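You operate a simulated robot arm through the tools that you are given. There is no shell and no other tool.

The job below is to be done with a simulated robot arm. You get a single attempt, and the scene is never put back.

## Task
Put things in order on the intake bench top. At the end: the white fuse from the intake bench top stands where the white sample cup stood; the white sample cup from the intake bench top stands where the green tag (marked "DRY") stood; the blue padlock from the intake bench top is in the white bowl; the green tag from the intake bench top stands on top of the green block; whatever was shut is shut again. Leave all else as you found it, and nothing knocked over.

It is judged by the outcome, as a careful person would: the job done as asked, and still so three seconds after it is handed in. It fails if anything else is knocked over, pushed out of place, dropped, spilled or broken.

## Robot
A 6-joint arm with a two-finger gripper, fixed in place. Base frame: the origin is at the foot of the arm, x ahead of it, y to its left, z up; the work surface is at about z = 0. Lengths are in m, angles in rad, forces in N, time in s.
With the tool pointing down near the work surface it reaches from about 0.24 to 0.62 m from the base axis. Its first joint turns from -1.152 to 1.152 rad. Payload 1.37 kg.
Tool frame: the origin (TCP) lies between the finger pads and is the grasp point; the fingertips stand 0.022 m ahead of it; z points along the fingers, y is the line along which they close. The gripper opens to 0.092 m; its body begins 0.065 m behind the TCP.
Orientation is that of the tool frame in the base frame, as a unit quaternion [x, y, z, w]. With the fingers straight down and closing along the base's y, the tool's x points along the base's -x, its y along +y and its z along -z.

## Interface
- The arm moves only by the tool move_arm. Its argument "increments" is a list that holds one entry, the list of rows, each a list of 7 numbers: the shift along the tool's x, y, z in m, then the turn, a rotation vector about the tool's x, y, z in rad, then the opening, from 0 (shut) to 1 (fully open). In form: [[[x, y, z, rx, ry, rz, hand], ...]]. A call has 1 to 20 rows; each row is the pose to reach, as a shift and turn from the pose commanded when the call began, along the tool's axes at that moment. Each row takes 0.2 s and may step no farther than 0.05 m and 0.15 rad from the row before; otherwise, or with a gripper value out of range, the whole call is refused. Where a pose cannot be reached the arm comes as near as it can. A force on the tool above 40 N (or 10 N above the force at the start of the call, whichever is more), or a blocked arm, ends the call early, and 0.2 s more pass. The fingers move at their own pace (about 0.0599 m/s each) and stop on an object; they squeeze with about 26 N. The grip force told is the motor's: it shows also when the fingers shut on nothing. Time passes only in rows, and 0.2 s behind the last, so rows that repeat a pose let the fingers close. It gives the time, the measured TCP pose, the force on the tool (base axes), the opening and the grip force at its end, in the units of the frame above (readings bear some noise), with the torque about the TCP (base axes, N m) and any sound that the robot's microphone picked up.
- Cameras (640 x 400 px; columns grow to the right, rows downward): "scene" is fixed at [0.0301, -0.4297, 0.5774]; the picture's right is [0.83, -0.56, 0.00], its down [-0.36, -0.53, -0.77] and it looks along [0.43, 0.64, -0.64] (base axes); focal length 310 px, centre (320, 200). "wrist" rides on the gripper at [0.071, 0.019, -0.102] in the tool frame; the picture's right is [-0.26, 0.97, 0.00], its down [-0.75, -0.20, -0.62] and it looks along [-0.60, -0.16, 0.78] (tool axes); focal length 280 px, centre (320, 200).
- grab_frame(camera): a new picture of that camera. No time passes.
- probe_pixels(camera, pixels): for up to 12 pixels [column, row] of the newest picture of that camera ("zoom" is the newest enlarged one), the place [x, y, z] in the base frame of the surface seen there, good to about 0.002 m. No time passes.
- zoom(camera, box): a new picture of the part [left, top, right, bottom] of that camera's present view, enlarged. No time passes.
- hand_in(): hands the job in; it is judged then, once.

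Unless the task says otherwise, let go and move clear before handing in.

The tools are called after ">>>" as name(argument=value, ...) on one line, values as JSON. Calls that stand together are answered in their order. move_arm: Moves the arm, as the interface text tells. Its arguments: {"type":"object","properties":{"increments":{"type":"array"}},"required":["increments"]} The other tools are called the same way: grab_frame (camera) takes a picture; probe_pixels (camera, pixels) gives the place of the surface under pixels of a picture; zoom (camera, box) takes an enlarged picture of a part of a camera's view; hand_in () hands the job in.

At the start:

```text
time: 0.0
eef_pos: [0.3135, 0.1764, 0.316]
tool_rot: [0.0, 1.0, 0.0, 0.0]
ft_force: [0.1, -0.1, 0.4]
torque: [0.03, -0.02, -0.02]
grip_width: 0.0919
gripper_force: 0.2
```

scene: 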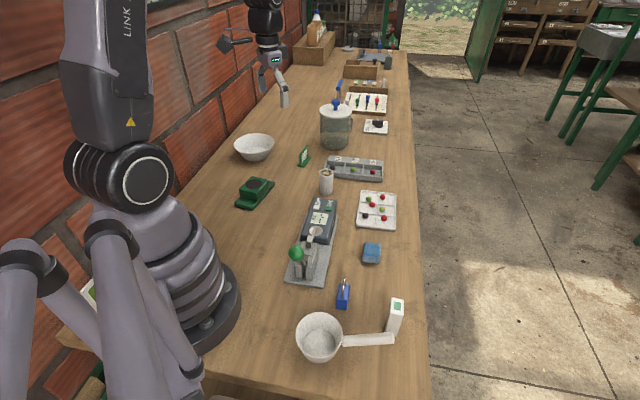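
wrist: 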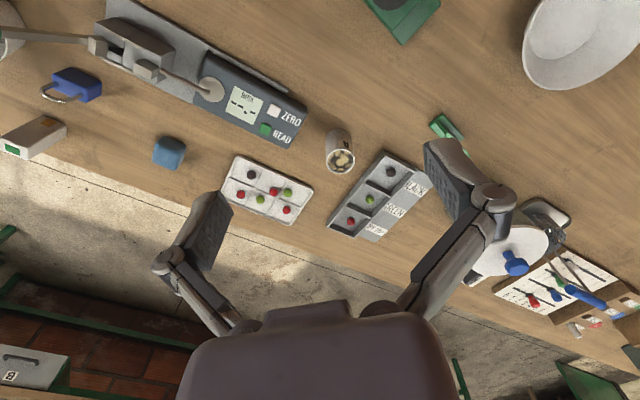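

The scene picture shows the bench with a blue padlock near (343,294), a white box-like thing near (395,316), a white cup near (326,181), a green tag near (304,156), a white bowl near (254,147) and a green block-like thing near (255,192). I'll enlarge these parts to identify each one before moving.

>>> zoom(camera="scene", box=[220, 120, 400, 232])

>>> zoom(camera="scene", box=[260, 220, 440, 380])

>>> zoom(camera="scene", box=[280, 20, 420, 140])

>>> grab_frame(camera="wrist")

>>> grab_frame(camera="scene")

```text
3.56 times, centred on (310, 176) of scene
```

zoom: 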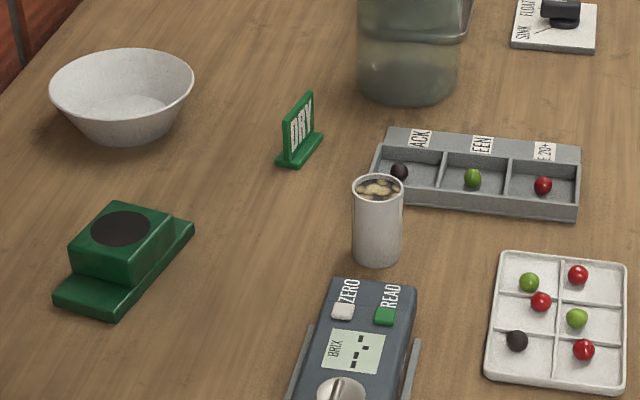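

```text
2.50 times, centred on (350, 300) of scene
```

zoom: 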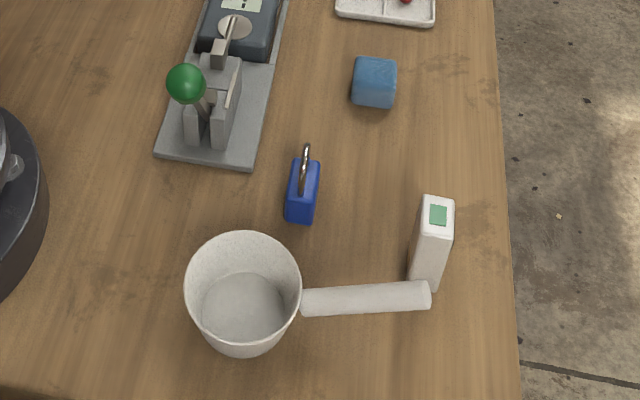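

```text
3.33 times, centred on (350, 80) of scene
```

zoom: 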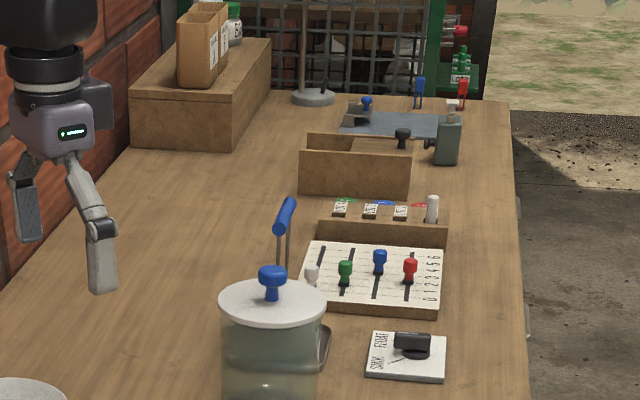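

```text
taken
```

wrist: 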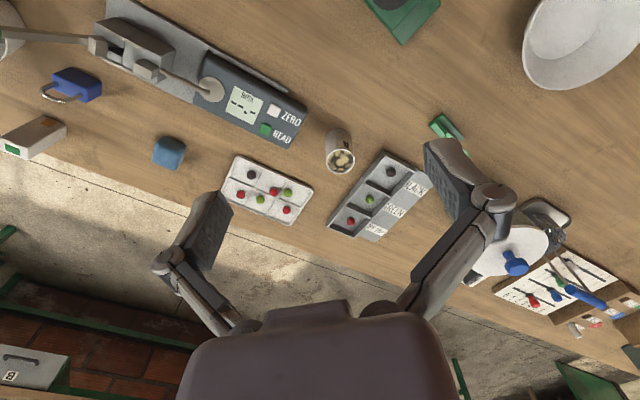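

```text
taken
```

scene: 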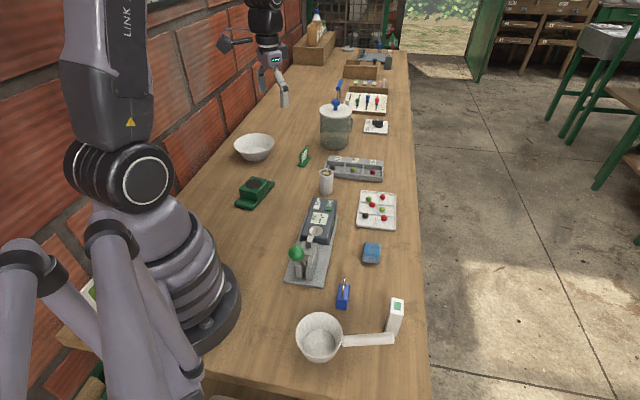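

The enlarged pictures show the cup at (326,181), the tag "DRY" at (304,156), a green block with a dark disc at (255,192), and two white candidates for the fuse: the upright box at (395,316) and a small white cylinder near (381,82). I'll zoom more closely and probe positions.

>>> zoom(camera="scene", box=[330, 60, 400, 110])

>>> zoom(camera="scene", box=[370, 285, 420, 350])

>>> zoom(camera="wrist", box=[0, 60, 200, 180])

>>> zoom(camera="wrist", box=[480, 180, 640, 380])

>>> probe_pixels(camera="scene", pixels=[[326, 172], [326, 190], [303, 156], [303, 165], [258, 184], [245, 205], [254, 155], [235, 140], [274, 145], [343, 295], [395, 303], [393, 325]])

```text
8.00 times, centred on (365, 85) of scene
```

zoom: 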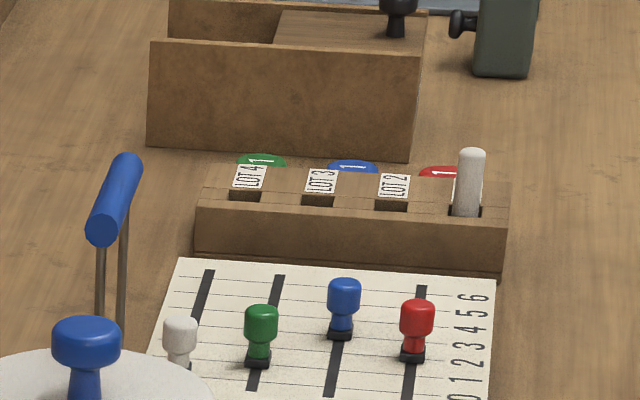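

```text
6.15 times, centred on (395, 318) of scene
```

zoom: 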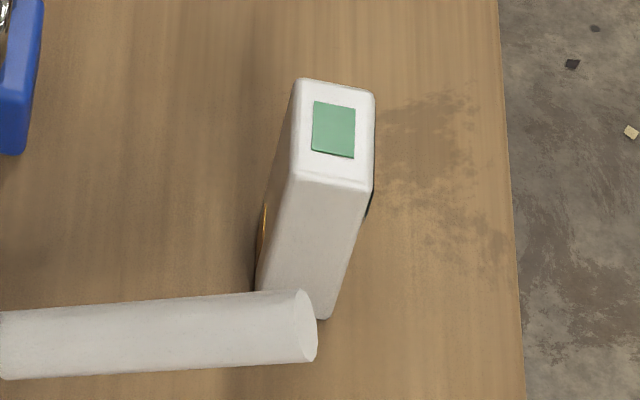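

```text
3.20 times, centred on (100, 120) of wrist
```

zoom: 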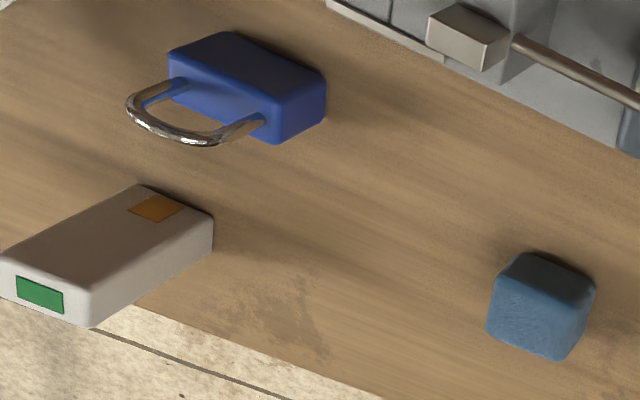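

```text
2.00 times, centred on (560, 280) of wrist
```

zoom: 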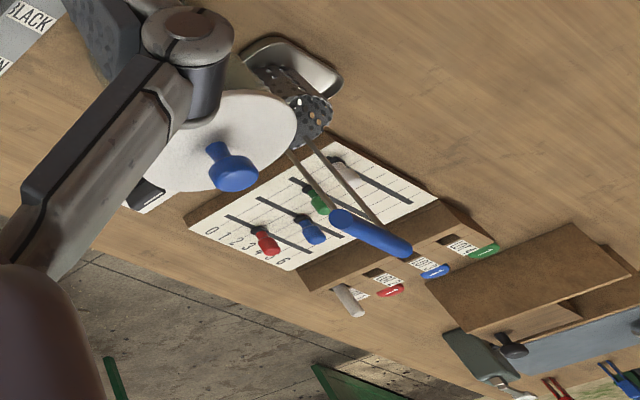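

```text
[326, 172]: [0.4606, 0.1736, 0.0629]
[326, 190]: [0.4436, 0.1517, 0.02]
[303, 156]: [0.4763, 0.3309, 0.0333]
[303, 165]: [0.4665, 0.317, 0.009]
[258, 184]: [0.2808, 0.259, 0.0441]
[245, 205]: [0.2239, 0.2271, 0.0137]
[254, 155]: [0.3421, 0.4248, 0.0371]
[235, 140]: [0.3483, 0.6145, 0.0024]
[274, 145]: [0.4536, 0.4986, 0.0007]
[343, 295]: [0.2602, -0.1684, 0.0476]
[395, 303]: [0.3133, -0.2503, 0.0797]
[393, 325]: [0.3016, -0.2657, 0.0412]
```

The fuse is still ambiguous between the white box at (395,316) and the white cylinder near (389,82). I'll probe the far rack to see whether it is in reach, and look at the objects on the bench in more detail.

>>> probe_pixels(camera="scene", pixels=[[388, 82], [388, 86], [378, 100], [336, 106], [375, 126], [357, 168], [376, 210], [371, 252], [319, 338], [370, 340], [320, 205], [296, 255]])

>>> zoom(camera="scene", box=[370, 60, 400, 100])

>>> zoom(camera="scene", box=[270, 0, 420, 80])

>>> zoom(camera="scene", box=[220, 160, 300, 220])

>>> zoom(camera="scene", box=[60, 260, 240, 400])

```text
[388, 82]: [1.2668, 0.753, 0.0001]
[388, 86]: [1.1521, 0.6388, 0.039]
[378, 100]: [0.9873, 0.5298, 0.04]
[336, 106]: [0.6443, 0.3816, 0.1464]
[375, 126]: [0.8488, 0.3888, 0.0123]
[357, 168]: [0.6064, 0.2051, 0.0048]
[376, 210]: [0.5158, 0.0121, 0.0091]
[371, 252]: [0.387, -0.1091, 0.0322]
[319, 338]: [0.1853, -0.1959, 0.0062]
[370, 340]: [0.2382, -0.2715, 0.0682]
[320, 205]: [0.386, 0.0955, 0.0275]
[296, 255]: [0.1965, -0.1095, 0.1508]
```

```text
10.00 times, centred on (385, 80) of scene
```

zoom: 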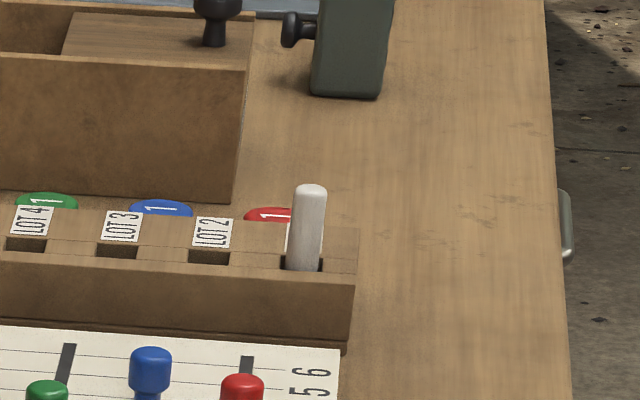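

```text
4.27 times, centred on (345, 40) of scene
```

zoom: 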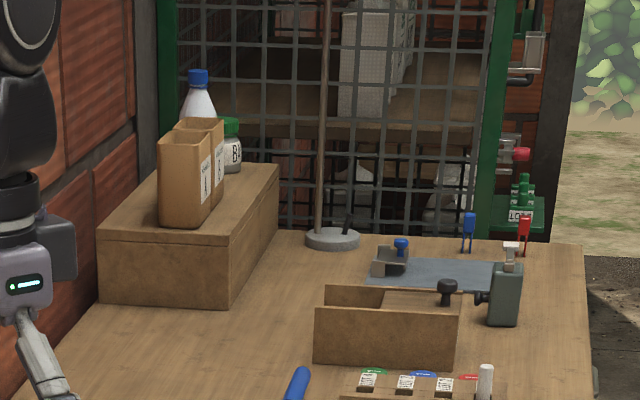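

```text
6.67 times, centred on (260, 190) of scene
```

zoom: 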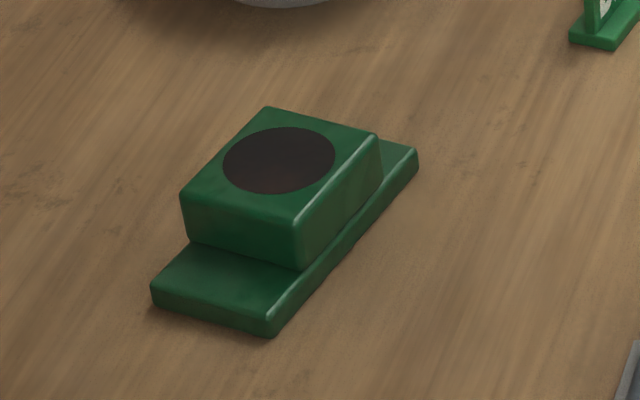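

```text
2.86 times, centred on (150, 330) of scene
```

zoom: 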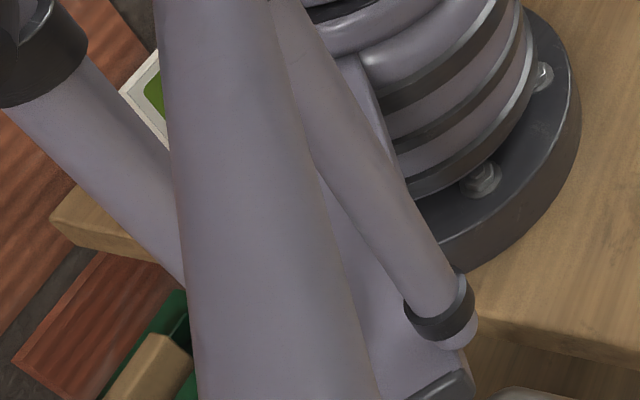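

The far rack with the cylinder is at x≈1.15, well out of reach, so the white box with green and orange patches at (395,316) is the fuse. Next I'll zoom on the tag and cup and probe their outlines exactly.

>>> zoom(camera="scene", box=[290, 140, 350, 200])

```text
6.67 times, centred on (320, 170) of scene
```

zoom: 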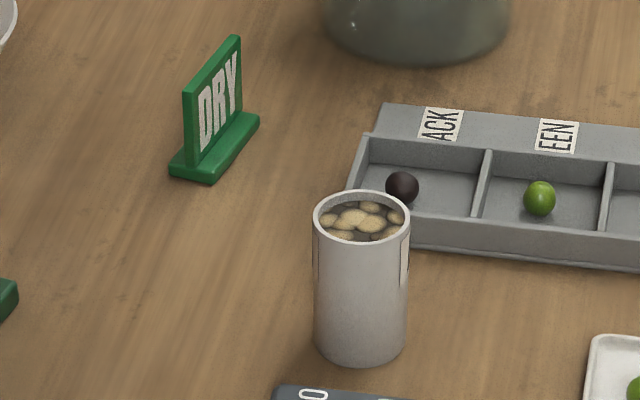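

The zoom shows the tag's upright plate from (188,90) to (238,38) on a small foot, and the cup rim around (361,216) with dark contents and pale pieces. I'll probe those outlines.

>>> probe_pixels(camera="zoom", pixels=[[190, 95], [237, 42], [212, 70], [174, 170], [208, 180], [256, 124], [205, 178], [222, 130], [317, 213], [406, 213], [361, 195], [361, 243]])

>>> probe_pixels(camera="zoom", pixels=[[361, 280], [361, 355], [320, 290], [402, 290], [361, 370], [372, 222], [345, 230], [340, 300], [380, 300], [188, 140], [196, 95], [225, 65]])

```text
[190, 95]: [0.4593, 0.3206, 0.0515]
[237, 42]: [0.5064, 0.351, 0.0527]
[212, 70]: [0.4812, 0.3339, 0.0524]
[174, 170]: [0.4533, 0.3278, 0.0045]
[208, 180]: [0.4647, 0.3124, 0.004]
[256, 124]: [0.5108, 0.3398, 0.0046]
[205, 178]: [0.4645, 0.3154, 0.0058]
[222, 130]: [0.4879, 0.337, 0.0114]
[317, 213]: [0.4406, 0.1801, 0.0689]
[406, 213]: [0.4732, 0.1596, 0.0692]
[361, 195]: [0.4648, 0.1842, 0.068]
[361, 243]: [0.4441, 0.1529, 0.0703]
```

```text
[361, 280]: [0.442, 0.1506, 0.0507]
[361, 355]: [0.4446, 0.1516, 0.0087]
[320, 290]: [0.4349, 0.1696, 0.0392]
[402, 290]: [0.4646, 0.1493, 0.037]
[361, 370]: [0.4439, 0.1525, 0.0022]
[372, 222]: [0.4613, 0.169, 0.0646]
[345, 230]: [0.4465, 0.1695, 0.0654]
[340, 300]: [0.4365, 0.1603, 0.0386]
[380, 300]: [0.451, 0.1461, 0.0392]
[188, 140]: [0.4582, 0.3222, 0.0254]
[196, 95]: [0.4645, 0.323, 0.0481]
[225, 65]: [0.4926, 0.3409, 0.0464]
```

The cup is about 0.04 m wide and 0.07 m tall at (0.455,0.169), filled almost to the rim; the tag stands at about (0.482,0.334), its plate running at about 33° and 0.052 m tall. Now I'll measure the green block, the bowl, the padlock and the fuse.

>>> zoom(camera="scene", box=[226, 165, 290, 215])

>>> probe_pixels(camera="zoom", pixels=[[320, 200]])

```text
8.00 times, centred on (258, 190) of scene
```

zoom: 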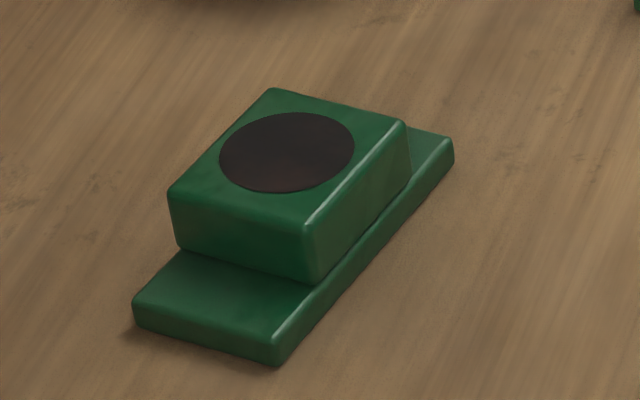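

```text
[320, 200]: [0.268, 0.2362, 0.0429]
```

>>> probe_pixels(camera="zoom", pixels=[[286, 150], [270, 94], [400, 126], [174, 194], [300, 222], [220, 150], [354, 152], [137, 305], [273, 345], [450, 148], [308, 272], [180, 245]])

>>> zoom(camera="scene", box=[222, 125, 286, 165])

>>> probe_pixels(camera="zoom", pixels=[[120, 150], [520, 150], [320, 95], [320, 220], [320, 180], [320, 130], [320, 300], [200, 180], [440, 180], [320, 350], [270, 200], [370, 200]])

```text
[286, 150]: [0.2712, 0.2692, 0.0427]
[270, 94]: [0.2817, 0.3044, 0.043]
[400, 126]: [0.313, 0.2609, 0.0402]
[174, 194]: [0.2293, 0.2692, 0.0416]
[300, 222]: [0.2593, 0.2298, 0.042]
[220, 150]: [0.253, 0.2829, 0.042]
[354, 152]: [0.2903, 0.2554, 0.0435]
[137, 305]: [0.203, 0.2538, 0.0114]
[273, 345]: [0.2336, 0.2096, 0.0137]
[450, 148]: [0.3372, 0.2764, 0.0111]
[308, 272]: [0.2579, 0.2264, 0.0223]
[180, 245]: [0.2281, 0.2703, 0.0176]
```

```text
10.00 times, centred on (254, 145) of scene
```

zoom: 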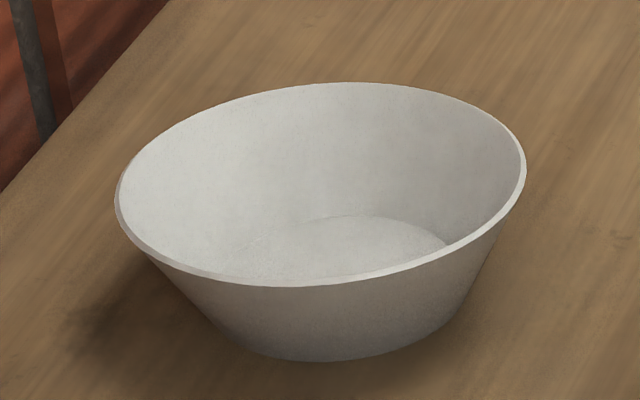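

```text
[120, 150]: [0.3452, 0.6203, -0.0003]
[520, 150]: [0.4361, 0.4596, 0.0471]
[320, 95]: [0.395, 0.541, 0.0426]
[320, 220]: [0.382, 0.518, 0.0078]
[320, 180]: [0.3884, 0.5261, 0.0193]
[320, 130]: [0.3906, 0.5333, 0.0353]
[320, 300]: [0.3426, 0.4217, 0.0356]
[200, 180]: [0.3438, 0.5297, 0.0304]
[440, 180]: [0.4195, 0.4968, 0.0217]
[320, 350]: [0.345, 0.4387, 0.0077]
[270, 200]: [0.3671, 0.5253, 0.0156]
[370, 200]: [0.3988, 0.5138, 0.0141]
```

The green block's top is level at z≈0.0425, centred at (0.271,0.267) and turned about 34°, and the bowl is centred near (0.37,0.48) with its floor at z≈0.007 and rim at z≈0.047. Now I'll measure the padlock, the fuse and the dipper handle beside it.

>>> zoom(camera="scene", box=[320, 270, 368, 318])

>>> probe_pixels(camera="zoom", pixels=[[320, 200]])

>>> zoom(camera="wrist", box=[30, 50, 120, 120])

>>> zoom(camera="scene", box=[360, 285, 424, 355])

```text
8.33 times, centred on (344, 294) of scene
```

zoom: 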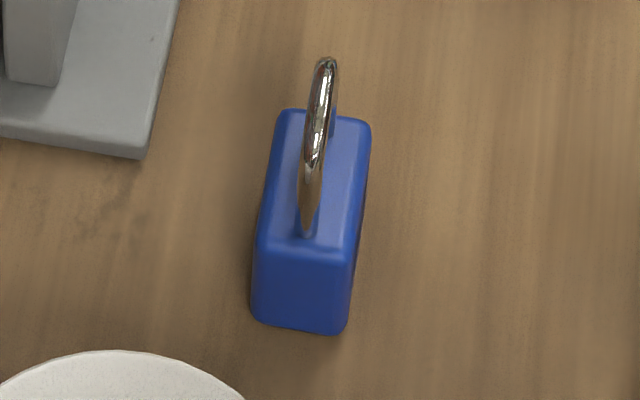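

```text
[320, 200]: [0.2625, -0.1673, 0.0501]
```

```text
5.71 times, centred on (75, 85) of wrist
```

zoom: 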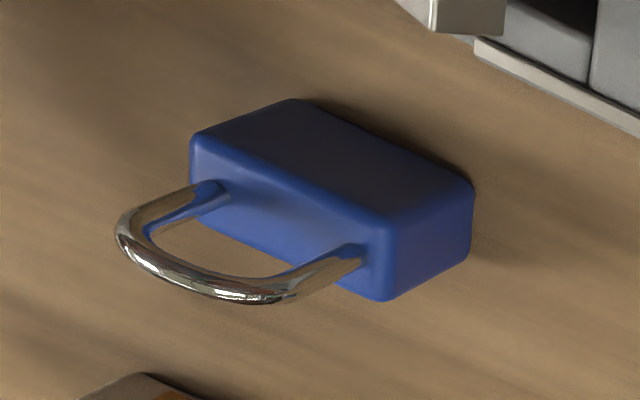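

```text
5.71 times, centred on (392, 320) of scene
```

zoom: 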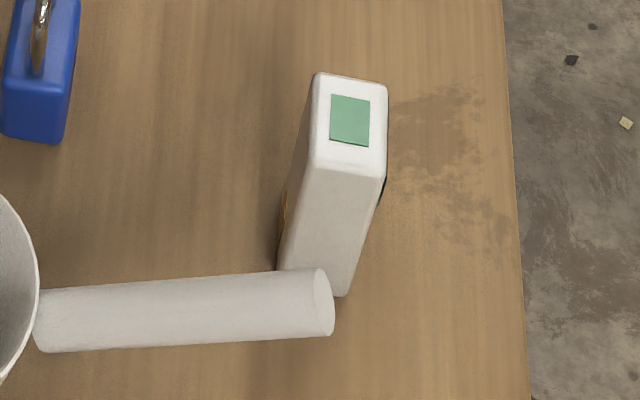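

The padlock stands upright with its shackle up and the fuse is an upright white box with the dipper handle in front of it. I'll probe the fuse and handle points on this zoom.

>>> probe_pixels(camera="zoom", pixels=[[322, 80], [382, 88], [316, 160], [380, 172], [350, 120], [340, 230], [346, 285], [285, 225], [320, 300], [280, 275], [180, 310], [300, 330]])

>>> zoom(camera="scene", box=[320, 270, 368, 318])

>>> probe_pixels(camera="zoom", pixels=[[285, 115], [365, 125], [260, 240], [350, 255], [300, 320], [340, 325], [325, 62], [320, 100], [308, 225], [300, 260], [130, 150], [345, 200]])

>>> zoom(camera="scene", box=[290, 300, 420, 380])

>>> probe_pixels(camera="scene", pixels=[[320, 316], [343, 335], [297, 335], [320, 360], [350, 340], [388, 334], [390, 342], [393, 338], [330, 280], [310, 283], [294, 250], [320, 355]])

```text
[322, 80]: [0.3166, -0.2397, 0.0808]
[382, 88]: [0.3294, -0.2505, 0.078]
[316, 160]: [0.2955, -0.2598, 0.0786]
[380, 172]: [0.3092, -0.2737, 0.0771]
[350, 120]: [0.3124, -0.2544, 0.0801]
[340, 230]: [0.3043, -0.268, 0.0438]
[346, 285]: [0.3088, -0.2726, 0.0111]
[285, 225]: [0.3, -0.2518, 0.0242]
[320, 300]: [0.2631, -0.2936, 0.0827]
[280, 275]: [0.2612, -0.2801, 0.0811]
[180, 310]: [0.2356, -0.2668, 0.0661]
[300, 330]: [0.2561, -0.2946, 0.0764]
```

```text
8.33 times, centred on (344, 294) of scene
```

zoom: 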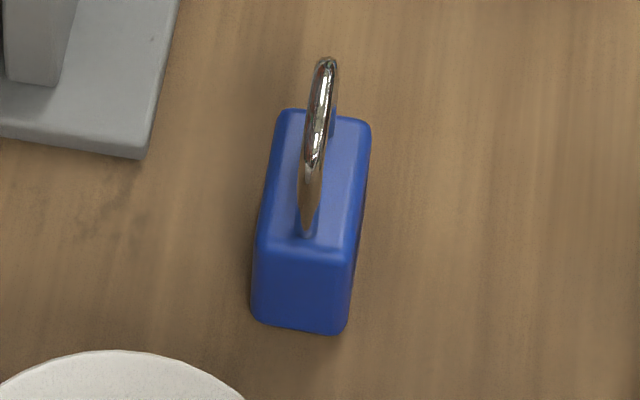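

```text
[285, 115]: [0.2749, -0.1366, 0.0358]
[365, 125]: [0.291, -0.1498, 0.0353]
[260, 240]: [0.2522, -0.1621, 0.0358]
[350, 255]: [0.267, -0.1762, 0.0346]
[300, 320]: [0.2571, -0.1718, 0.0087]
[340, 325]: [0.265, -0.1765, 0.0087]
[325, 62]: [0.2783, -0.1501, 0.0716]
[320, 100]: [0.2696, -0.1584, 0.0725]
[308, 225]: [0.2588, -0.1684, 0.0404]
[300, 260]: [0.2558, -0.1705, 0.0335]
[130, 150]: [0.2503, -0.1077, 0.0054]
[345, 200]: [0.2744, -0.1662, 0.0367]
```

```text
4.92 times, centred on (355, 340) of scene
```

zoom: 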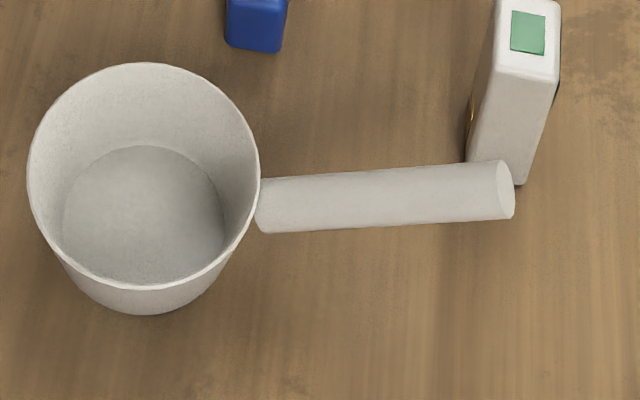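

```text
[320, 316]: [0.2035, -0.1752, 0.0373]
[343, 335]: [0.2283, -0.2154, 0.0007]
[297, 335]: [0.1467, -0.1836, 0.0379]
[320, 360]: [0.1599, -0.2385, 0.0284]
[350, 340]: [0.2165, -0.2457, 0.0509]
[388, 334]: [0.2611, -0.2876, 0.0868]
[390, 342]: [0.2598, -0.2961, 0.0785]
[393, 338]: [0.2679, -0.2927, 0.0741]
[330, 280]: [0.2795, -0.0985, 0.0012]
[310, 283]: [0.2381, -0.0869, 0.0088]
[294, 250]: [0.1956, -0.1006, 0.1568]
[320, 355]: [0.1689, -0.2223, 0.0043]
```

The fuse is about 0.03 x 0.02 x 0.08 m at (0.313,-0.256), long side at about 44°; the dipper handle tip rises to z≈0.085 near (0.262,-0.290); the padlock body is at (0.271,-0.156), top z≈0.036, shackle to 0.0725. The press lever's green knob at (295,252) reaches z≈0.157, so I'll check the gripper's own size before planning.

>>> zoom(camera="scene", box=[200, 0, 330, 120])

>>> zoom(camera="scene", box=[275, 190, 345, 295])

>>> probe_pixels(camera="scene", pixels=[[270, 60], [283, 95], [232, 42], [277, 75], [265, 5], [222, 45], [248, 40], [258, 60], [282, 70], [285, 104]])

```text
3.33 times, centred on (265, 60) of scene
```

zoom: 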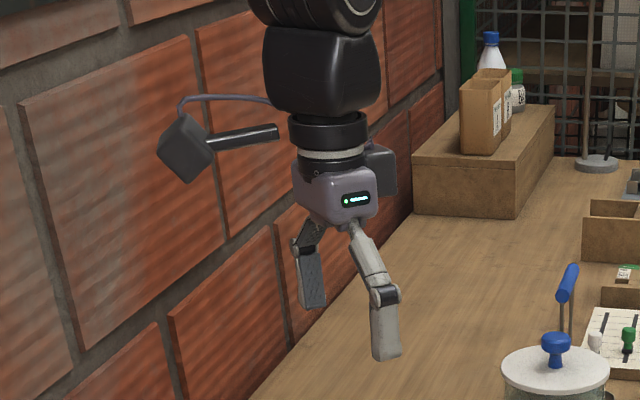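

```text
3.81 times, centred on (310, 242) of scene
```

zoom: 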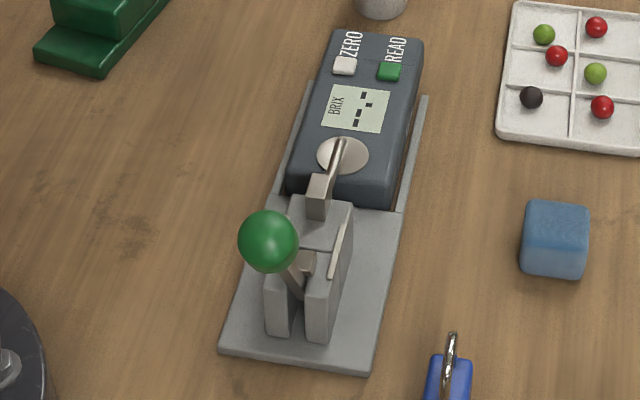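

```text
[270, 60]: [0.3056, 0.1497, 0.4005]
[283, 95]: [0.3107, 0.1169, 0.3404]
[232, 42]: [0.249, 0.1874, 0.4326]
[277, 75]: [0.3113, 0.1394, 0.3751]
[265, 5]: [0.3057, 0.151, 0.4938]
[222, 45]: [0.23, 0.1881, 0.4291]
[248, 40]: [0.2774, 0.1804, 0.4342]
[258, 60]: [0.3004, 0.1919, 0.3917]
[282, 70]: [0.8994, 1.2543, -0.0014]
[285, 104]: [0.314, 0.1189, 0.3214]
```

My gripper's palm is about 0.06 m wide with the camera on a boom 0.07 m to the side, so there is room around the knob. The tag must leave first, so I'll move to hover above it at z≈0.20, turned about 32° to match its plate.

>>> move_arm(increments=[[[-0.021, 0.02, 0.0145, 0, 0, -0.07, 0.6], [-0.042, 0.04, 0.029, 0, 0, -0.14, 0.5], [-0.063, 0.0595, 0.0435, 0, 0, -0.21, 0.5], [-0.0845, 0.079, 0.058, 0, 0, -0.28, 0.5], [-0.1055, 0.099, 0.0725, 0, 0, -0.35, 0.5], [-0.127, 0.119, 0.087, 0, 0, -0.42, 0.5], [-0.148, 0.139, 0.1015, 0, 0, -0.49, 0.5], [-0.169, 0.1585, 0.116, 0, 0, -0.5585, 0.5], [-0.169, 0.1585, 0.116, 0, 0, -0.5585, 0.5]]])

>>> grab_frame(camera="wrist")

>>> grab_frame(camera="scene")

```text
time: 2.0
eef_pos: [0.4816, 0.3357, 0.1983]
tool_rot: [-0.277, 0.961, 0.0, -0.001]
ft_force: [0.3, 0.9, -0.7]
torque: [-0.03, 0.01, 0.0]
grip_width: 0.046
gripper_force: 0.1
```

```text
taken
```

wrist: 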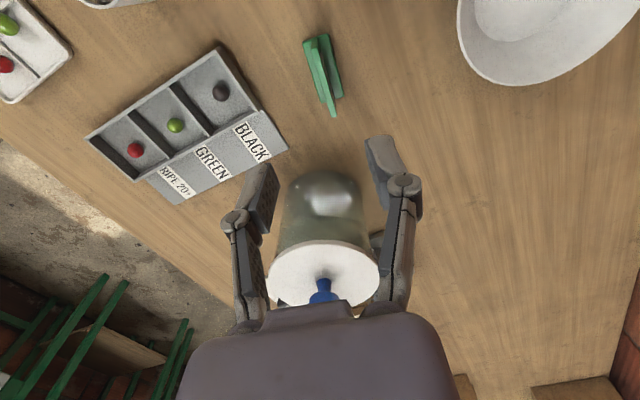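

```text
taken
```

scene: 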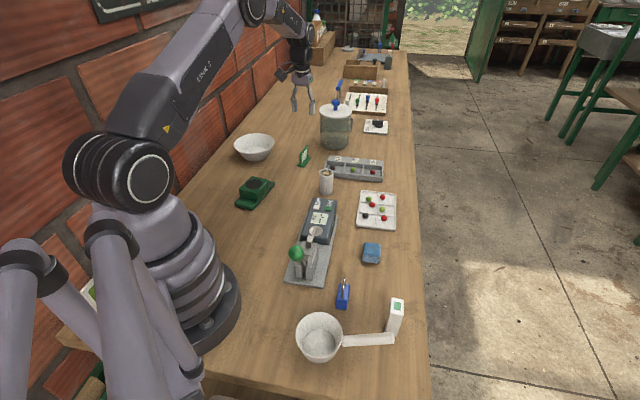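

The tag is directly below at wrist pixel (322,75), its plate nearly along the view direction, and the jar stands ahead at (322,230). I'll probe both to refine the tag's line and the clearances.

>>> zoom(camera="wrist", box=[274, 20, 374, 130])

>>> probe_pixels(camera="wrist", pixels=[[320, 175], [282, 215], [370, 215], [322, 260], [270, 270], [375, 270], [322, 195], [240, 90], [288, 148], [120, 0], [470, 40], [505, 80]])

>>> zoom(camera="scene", box=[270, 60, 370, 180])

```text
3.64 times, centred on (324, 75) of wrist
```

zoom: 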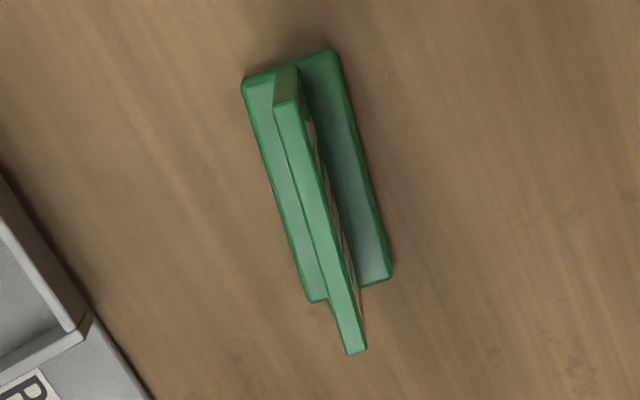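

```text
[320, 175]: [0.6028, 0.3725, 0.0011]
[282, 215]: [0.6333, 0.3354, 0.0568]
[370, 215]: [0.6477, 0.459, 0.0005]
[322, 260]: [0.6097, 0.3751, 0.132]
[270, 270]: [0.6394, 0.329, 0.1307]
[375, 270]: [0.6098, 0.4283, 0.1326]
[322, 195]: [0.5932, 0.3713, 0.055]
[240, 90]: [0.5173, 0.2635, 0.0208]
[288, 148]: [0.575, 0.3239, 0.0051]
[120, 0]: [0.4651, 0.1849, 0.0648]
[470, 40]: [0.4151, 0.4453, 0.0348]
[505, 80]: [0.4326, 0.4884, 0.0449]
```

```text
3.33 times, centred on (320, 120) of scene
```

zoom: 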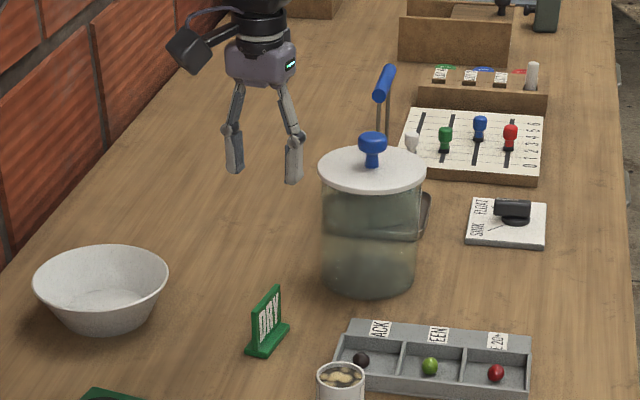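

The tag's plate top runs from (285,105) to (355,350) in this zoom, and the jar's lid edge is over 0.1 m away, so the descent is clear. I'll probe the plate's top line to align precisely.

>>> zoom(camera="wrist", box=[274, 20, 374, 130])

>>> probe_pixels(camera="zoom", pixels=[[288, 110], [302, 160], [314, 205], [328, 255], [342, 305], [354, 345], [248, 95], [330, 55], [386, 275], [314, 297], [284, 80], [318, 225]])

```text
3.64 times, centred on (324, 75) of wrist
```

zoom: 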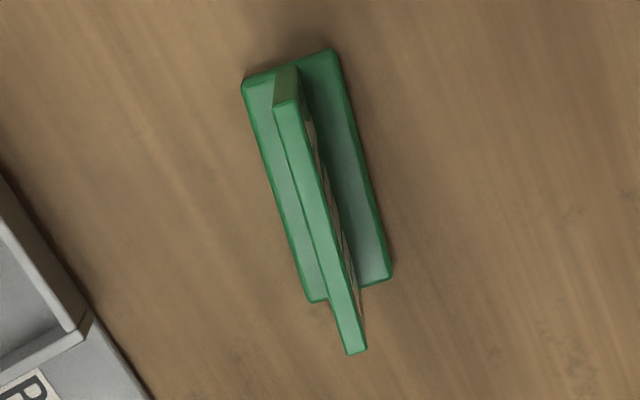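

```text
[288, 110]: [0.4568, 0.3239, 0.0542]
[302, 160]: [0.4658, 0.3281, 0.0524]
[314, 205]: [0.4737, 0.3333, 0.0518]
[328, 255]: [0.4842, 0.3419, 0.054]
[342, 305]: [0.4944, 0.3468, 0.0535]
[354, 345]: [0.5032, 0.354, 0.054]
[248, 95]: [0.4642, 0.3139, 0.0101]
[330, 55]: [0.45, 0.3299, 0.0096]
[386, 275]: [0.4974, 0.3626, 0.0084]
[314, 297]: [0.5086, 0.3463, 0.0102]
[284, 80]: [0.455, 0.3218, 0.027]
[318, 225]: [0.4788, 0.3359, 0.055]
```

The plate's centre is about (0.481,0.337) at 33–34°, with the foot top at z≈0.010, so the gripper is already lined up. I'll descend straight to z≈0.040 with the fingers half open.

>>> move_arm(increments=[[[0.0004, 0.0011, 0.03, 0, 0, -0.02, 0.5], [0.0004, 0.0022, 0.06, 0, 0, -0.03, 0.5], [0.0004, 0.0022, 0.09, 0, 0, -0.03, 0.5], [0.0004, 0.0022, 0.115, 0, 0, -0.03, 0.5], [0.0004, 0.0022, 0.135, 0, 0, -0.03, 0.5], [0.0004, 0.0022, 0.15, 0, 0, -0.03, 0.5], [0.0004, 0.0022, 0.16, 0, 0, -0.03, 0.5], [0.0004, 0.0022, 0.16, 0, 0, -0.03, 0.5]]])

>>> grab_frame(camera="wrist")

>>> zoom(camera="scene", box=[270, 100, 370, 200])

```text
time: 3.8
eef_pos: [0.4815, 0.3371, 0.0395]
tool_rot: [-0.29, 0.957, 0.001, 0.0]
ft_force: [-0.5, -1.2, 0.8]
torque: [0.04, 0.0, 0.01]
grip_width: 0.046
gripper_force: 0.1
```

```text
taken
```

wrist: 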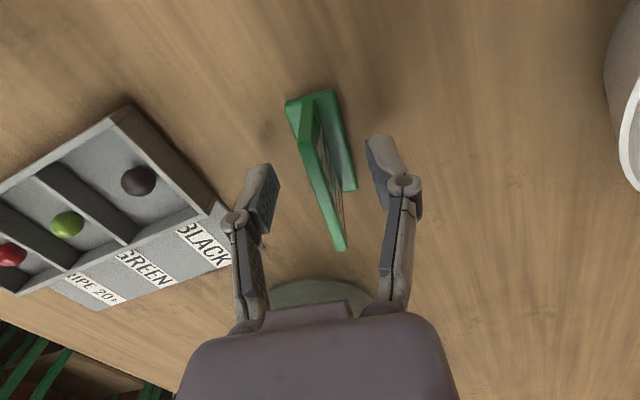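

```text
4.00 times, centred on (320, 150) of scene
```

zoom: 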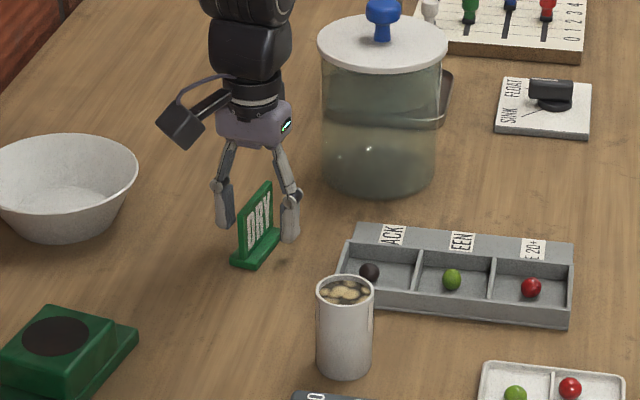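

The fingers straddle the plate with the TCP at about (0.4815,0.337,0.040), the plate centred between them at wrist pixel (324,180). I'll close the gripper and let it settle.

>>> move_arm(increments=[[[0, 0, 0, 0, 0, 0, 0.3], [0, 0, 0, 0, 0, 0, 0.15], [0, 0, 0, 0, 0, 0, 0], [0, 0, 0, 0, 0, 0, 0], [0, 0, 0, 0, 0, 0, 0]]])

>>> grab_frame(camera="wrist")

```text
time: 5.0
eef_pos: [0.4803, 0.3369, 0.0398]
tool_rot: [-0.291, 0.957, 0.0, -0.001]
ft_force: [-1.6, 0.1, -0.2]
torque: [0.01, -0.01, -0.04]
grip_width: 0.0064
gripper_force: 25.9
```

```text
taken
```

wrist: 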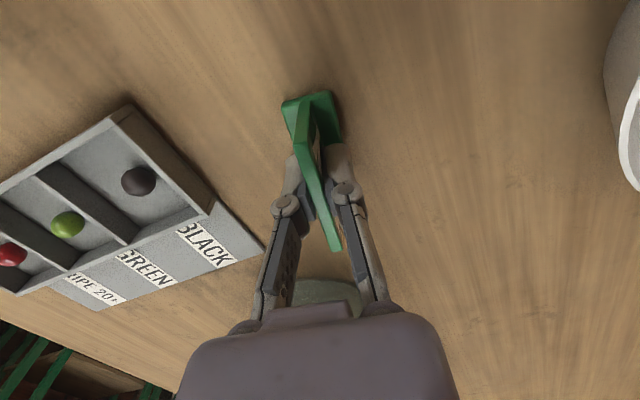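

The grip holds at 0.0064 m on the plate. I'll lift to z≈0.14 and carry the tag, keeping its heading, over the green block at (0.271,0.267).

>>> move_arm(increments=[[[0, 0, -0.01, 0, 0, 0, 0], [0, 0, -0.03, 0, 0, 0, 0], [0, 0, -0.06, 0, 0, 0, 0], [0, 0, -0.09, 0, 0, 0, 0], [0.012, 0.0033, -0.1, 0, 0, 0, 0], [0.036, 0.0098, -0.1, 0, 0, 0, 0], [0.066, 0.018, -0.1, 0, 0, 0, 0], [0.1, 0.0273, -0.1, 0, 0, 0, 0], [0.134, 0.0366, -0.1, 0, 0, 0, 0], [0.166, 0.0453, -0.1, 0, 0, 0, 0], [0.193, 0.0527, -0.1, 0, 0, 0, 0], [0.208, 0.0568, -0.1, 0, 0, 0, 0], [0.2136, 0.0583, -0.1, 0, 0, 0, 0], [0.2136, 0.0583, -0.1, 0, 0, 0, 0], [0.2136, 0.0583, -0.1, 0, 0, 0, 0]]])

>>> grab_frame(camera="wrist")

>>> zoom(camera="scene", box=[210, 130, 310, 220])

```text
time: 8.2
eef_pos: [0.2711, 0.2656, 0.1401]
tool_rot: [-0.29, 0.957, -0.001, 0.0]
ft_force: [-0.1, 0.5, 0.8]
torque: [-0.03, 0.0, 0.03]
grip_width: 0.006
gripper_force: 25.6
```

```text
taken
```

wrist: 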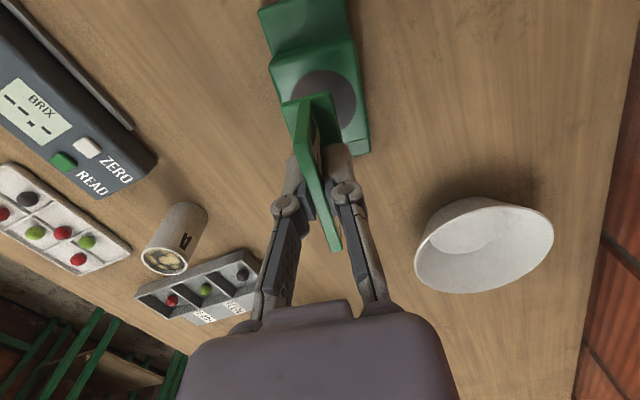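

```text
4.44 times, centred on (260, 175) of scene
```

zoom: 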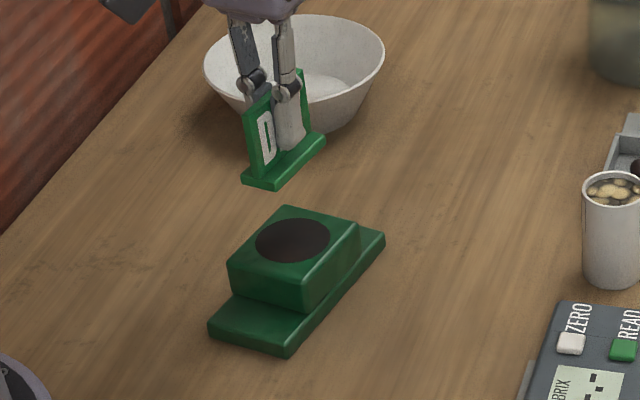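

The tag hangs upright over the green block. I'll probe the block's top from this wrist view to check the centring before lowering.

>>> probe_pixels(camera="wrist", pixels=[[273, 66], [354, 46], [367, 148], [324, 72], [355, 95], [325, 85], [340, 130], [292, 95], [287, 105], [265, 15], [345, 5], [288, 130]])

>>> zoom(camera="wrist", box=[240, 0, 400, 180])

```text
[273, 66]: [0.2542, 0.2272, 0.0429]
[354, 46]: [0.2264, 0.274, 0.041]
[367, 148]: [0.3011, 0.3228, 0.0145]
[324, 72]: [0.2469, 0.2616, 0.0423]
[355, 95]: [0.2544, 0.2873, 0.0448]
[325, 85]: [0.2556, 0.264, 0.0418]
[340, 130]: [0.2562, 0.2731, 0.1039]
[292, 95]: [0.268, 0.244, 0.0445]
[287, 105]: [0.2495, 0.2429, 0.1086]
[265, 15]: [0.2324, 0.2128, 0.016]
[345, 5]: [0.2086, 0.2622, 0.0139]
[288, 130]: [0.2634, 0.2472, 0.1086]
```

```text
2.22 times, centred on (320, 90) of wrist
```

zoom: 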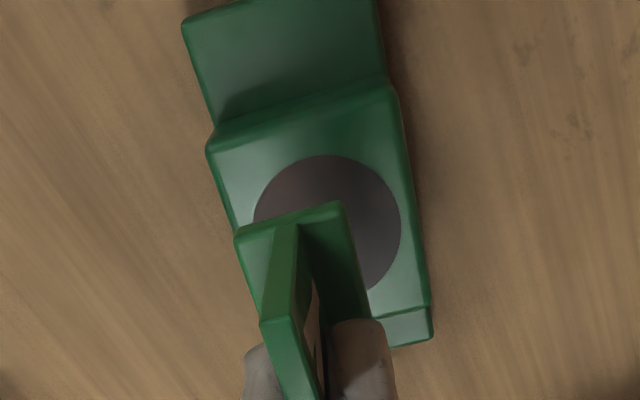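

The block's top centre comes out at about (0.269,0.267), within 2 mm of where the tag hangs. I'll lower to just above contact (TCP z≈0.085) and check.

>>> move_arm(increments=[[[0.0007, 0.0016, 0.015, 0, 0, 0.01, 0], [0.0007, 0.0016, 0.03, 0, 0, 0.02, 0], [0.0007, 0.0016, 0.043, 0, 0, 0.02, 0], [0.0007, 0.0016, 0.051, 0, 0, 0.02, 0], [0.0007, 0.0016, 0.055, 0, 0, 0.02, 0], [0.0007, 0.0016, 0.055, 0, 0, 0.02, 0]]])

>>> zoom(camera="scene", box=[215, 150, 295, 215])

```text
time: 9.6
eef_pos: [0.2693, 0.2675, 0.0844]
tool_rot: [-0.281, 0.96, 0.0, -0.001]
ft_force: [-0.3, 0.8, -0.4]
torque: [0.02, 0.0, -0.03]
grip_width: 0.0061
gripper_force: 26.6
```

```text
6.15 times, centred on (255, 182) of scene
```

zoom: 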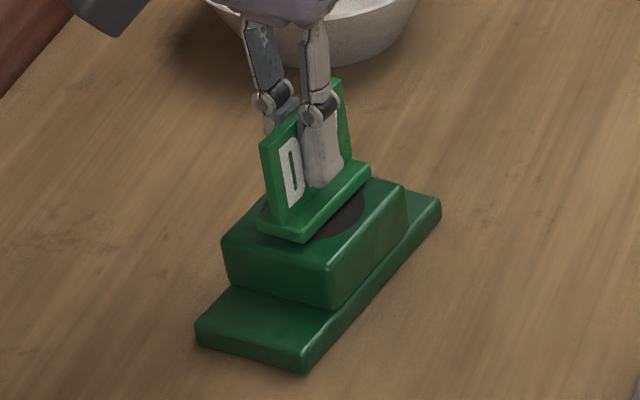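

The tag hovers a couple of millimetres above the block's centre. I'll lower in 1 mm steps and watch the force.

>>> move_arm(increments=[[[0, 0, 0.001, 0, 0, 0, 0], [0, 0, 0.002, 0, 0, 0, 0], [0, 0, 0.002, 0, 0, 0, 0]]])

```text
time: 10.4
eef_pos: [0.2681, 0.2674, 0.0834]
tool_rot: [-0.281, 0.96, -0.001, 0.0]
ft_force: [-0.4, -0.5, 0.2]
torque: [0.03, 0.0, 0.02]
grip_width: 0.006
gripper_force: 25.3
```

>>> move_arm(increments=[[[0, 0, 0.001, 0, 0, 0, 0], [0, 0, 0.001, 0, 0, 0, 0]]])

>>> zoom(camera="scene", box=[235, 160, 285, 200])

```text
time: 11.0
eef_pos: [0.2689, 0.2685, 0.081]
tool_rot: [-0.281, 0.96, 0.0, 0.0]
ft_force: [-1.2, -0.3, 0.4]
torque: [0.03, 0.0, 0.01]
grip_width: 0.006
gripper_force: 26.1
```

```text
10.00 times, centred on (260, 180) of scene
```

zoom: 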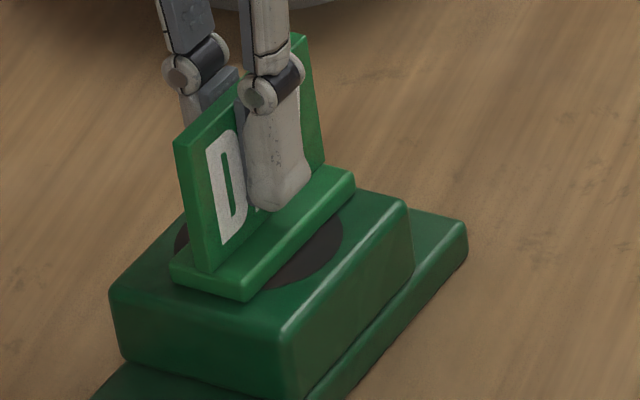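

No contact force yet (readings within noise of about 1 N). I'll go down another millimetre at a time.

>>> move_arm(increments=[[[0, 0, 0.001, 0, 0, 0, 0], [0, 0, 0.001, 0, 0, 0, 0]]])

```text
time: 11.6
eef_pos: [0.2686, 0.2675, 0.0819]
tool_rot: [-0.281, 0.96, 0.0, 0.0]
ft_force: [-1.5, -4.1, 19.9]
torque: [-0.09, 0.09, -0.01]
grip_width: 0.0059
gripper_force: 25.9
```

The force rose to about 20 N, so the foot is on the block at TCP z≈0.0815. I'll ease up 1 mm, then open the fingers.

>>> move_arm(increments=[[[0, 0, -0.0008, 0, 0, 0, 0], [0, 0, -0.0008, 0, 0, 0, 0.12], [0, 0, -0.0008, 0, 0, 0, 0.25], [0, 0, -0.0008, 0, 0, 0, 0.4], [0, 0, -0.0008, 0, 0, 0, 0.5], [0, 0, -0.0008, 0, 0, 0, 0.5]]])

>>> zoom(camera="scene", box=[225, 150, 295, 205])

>>> grab_frame(camera="wrist")

```text
time: 13.0
eef_pos: [0.2687, 0.2683, 0.082]
tool_rot: [-0.281, 0.96, 0.0, 0.0]
ft_force: [-0.7, -0.2, -0.5]
torque: [-0.01, -0.02, -0.02]
grip_width: 0.0458
gripper_force: 0.1
```

```text
7.27 times, centred on (260, 178) of scene
```

zoom: 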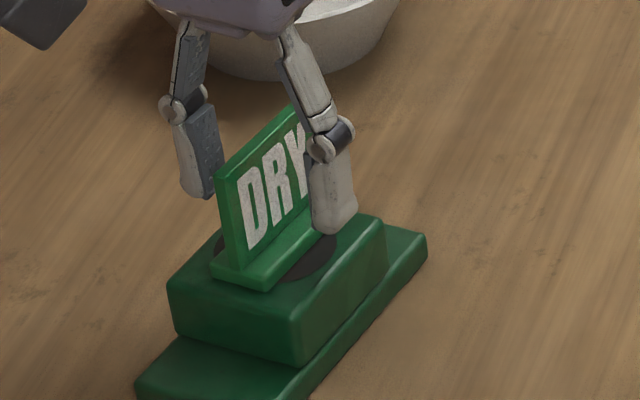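

```text
taken
```

wrist: 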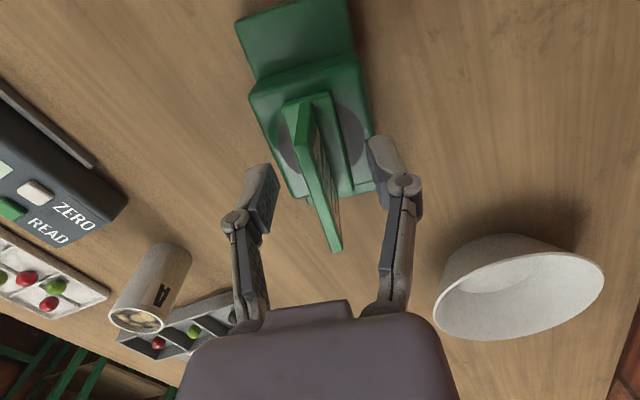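

The tag reads "DRY" and stands by itself in the middle of the green block. I'll rise straight to z≈0.20, then move across to hover over the cup.

>>> move_arm(increments=[[[0, 0, -0.02, 0, 0, 0, 0.5], [0, 0, -0.055, 0, 0, 0, 0.5], [0, 0, -0.09, 0, 0, 0, 0.5], [0, 0, -0.118, 0, 0, 0, 0.6], [-0.013, -0.0228, -0.118, 0, 0, -0.02, 0.7], [-0.0325, -0.0573, -0.118, 0, 0, -0.05, 0.7], [-0.0517, -0.0914, -0.118, 0, 0, -0.08, 0.7], [-0.0711, -0.1257, -0.118, 0, 0, -0.1, 0.7], [-0.0905, -0.16, -0.118, 0, 0, -0.12, 0.7], [-0.1034, -0.1828, -0.118, 0, 0, -0.13, 0.7], [-0.1034, -0.1828, -0.118, 0, 0, -0.13, 0.7]]])

>>> grab_frame(camera="wrist")

>>> grab_frame(camera="scene")

```text
time: 15.4
eef_pos: [0.4548, 0.1695, 0.2002]
tool_rot: [-0.342, 0.94, 0.0, 0.0]
ft_force: [0.5, -0.2, -0.5]
torque: [-0.01, 0.02, -0.01]
grip_width: 0.0645
gripper_force: 0.0
```

```text
taken
```

wrist: 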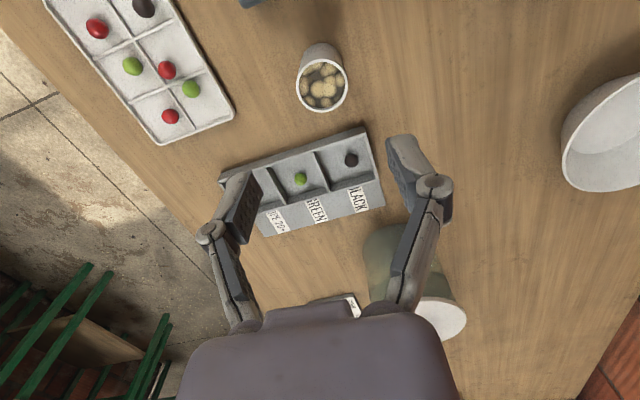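

```text
taken
```

scene: 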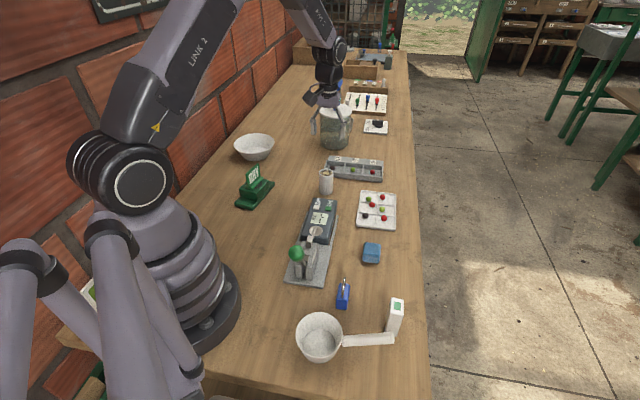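

The cup's rim is at wrist pixels (321,80) with tan pieces near the top, and the sorting tray lies just ahead at (310,180). I'll probe the rim and neighbours for the final approach.

>>> zoom(camera="wrist", box=[260, 20, 390, 180])

>>> probe_pixels(camera="wrist", pixels=[[296, 85], [347, 85], [321, 62], [321, 111], [321, 85], [321, 48], [221, 172], [362, 128], [372, 140], [300, 150], [250, 3], [233, 115]])

```text
2.50 times, centred on (325, 100) of wrist
```

zoom: 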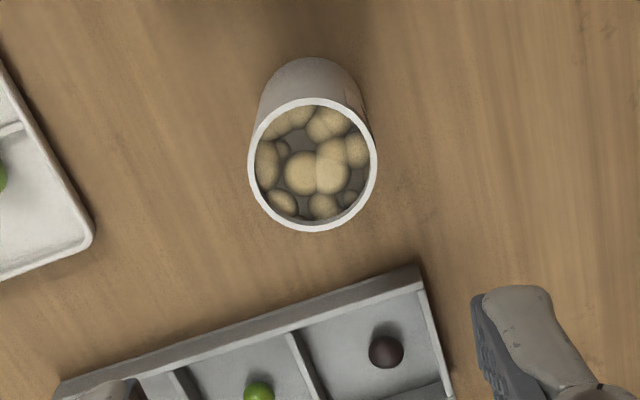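

```text
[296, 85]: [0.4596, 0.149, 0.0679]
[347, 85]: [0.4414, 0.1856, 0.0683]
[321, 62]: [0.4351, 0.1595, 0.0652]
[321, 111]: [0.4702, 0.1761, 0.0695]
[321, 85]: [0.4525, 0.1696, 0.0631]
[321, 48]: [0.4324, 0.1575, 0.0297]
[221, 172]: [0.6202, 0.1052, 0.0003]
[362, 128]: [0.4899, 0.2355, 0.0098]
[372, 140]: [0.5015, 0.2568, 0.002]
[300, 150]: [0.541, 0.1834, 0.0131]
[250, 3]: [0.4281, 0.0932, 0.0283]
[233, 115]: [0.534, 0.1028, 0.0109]
```

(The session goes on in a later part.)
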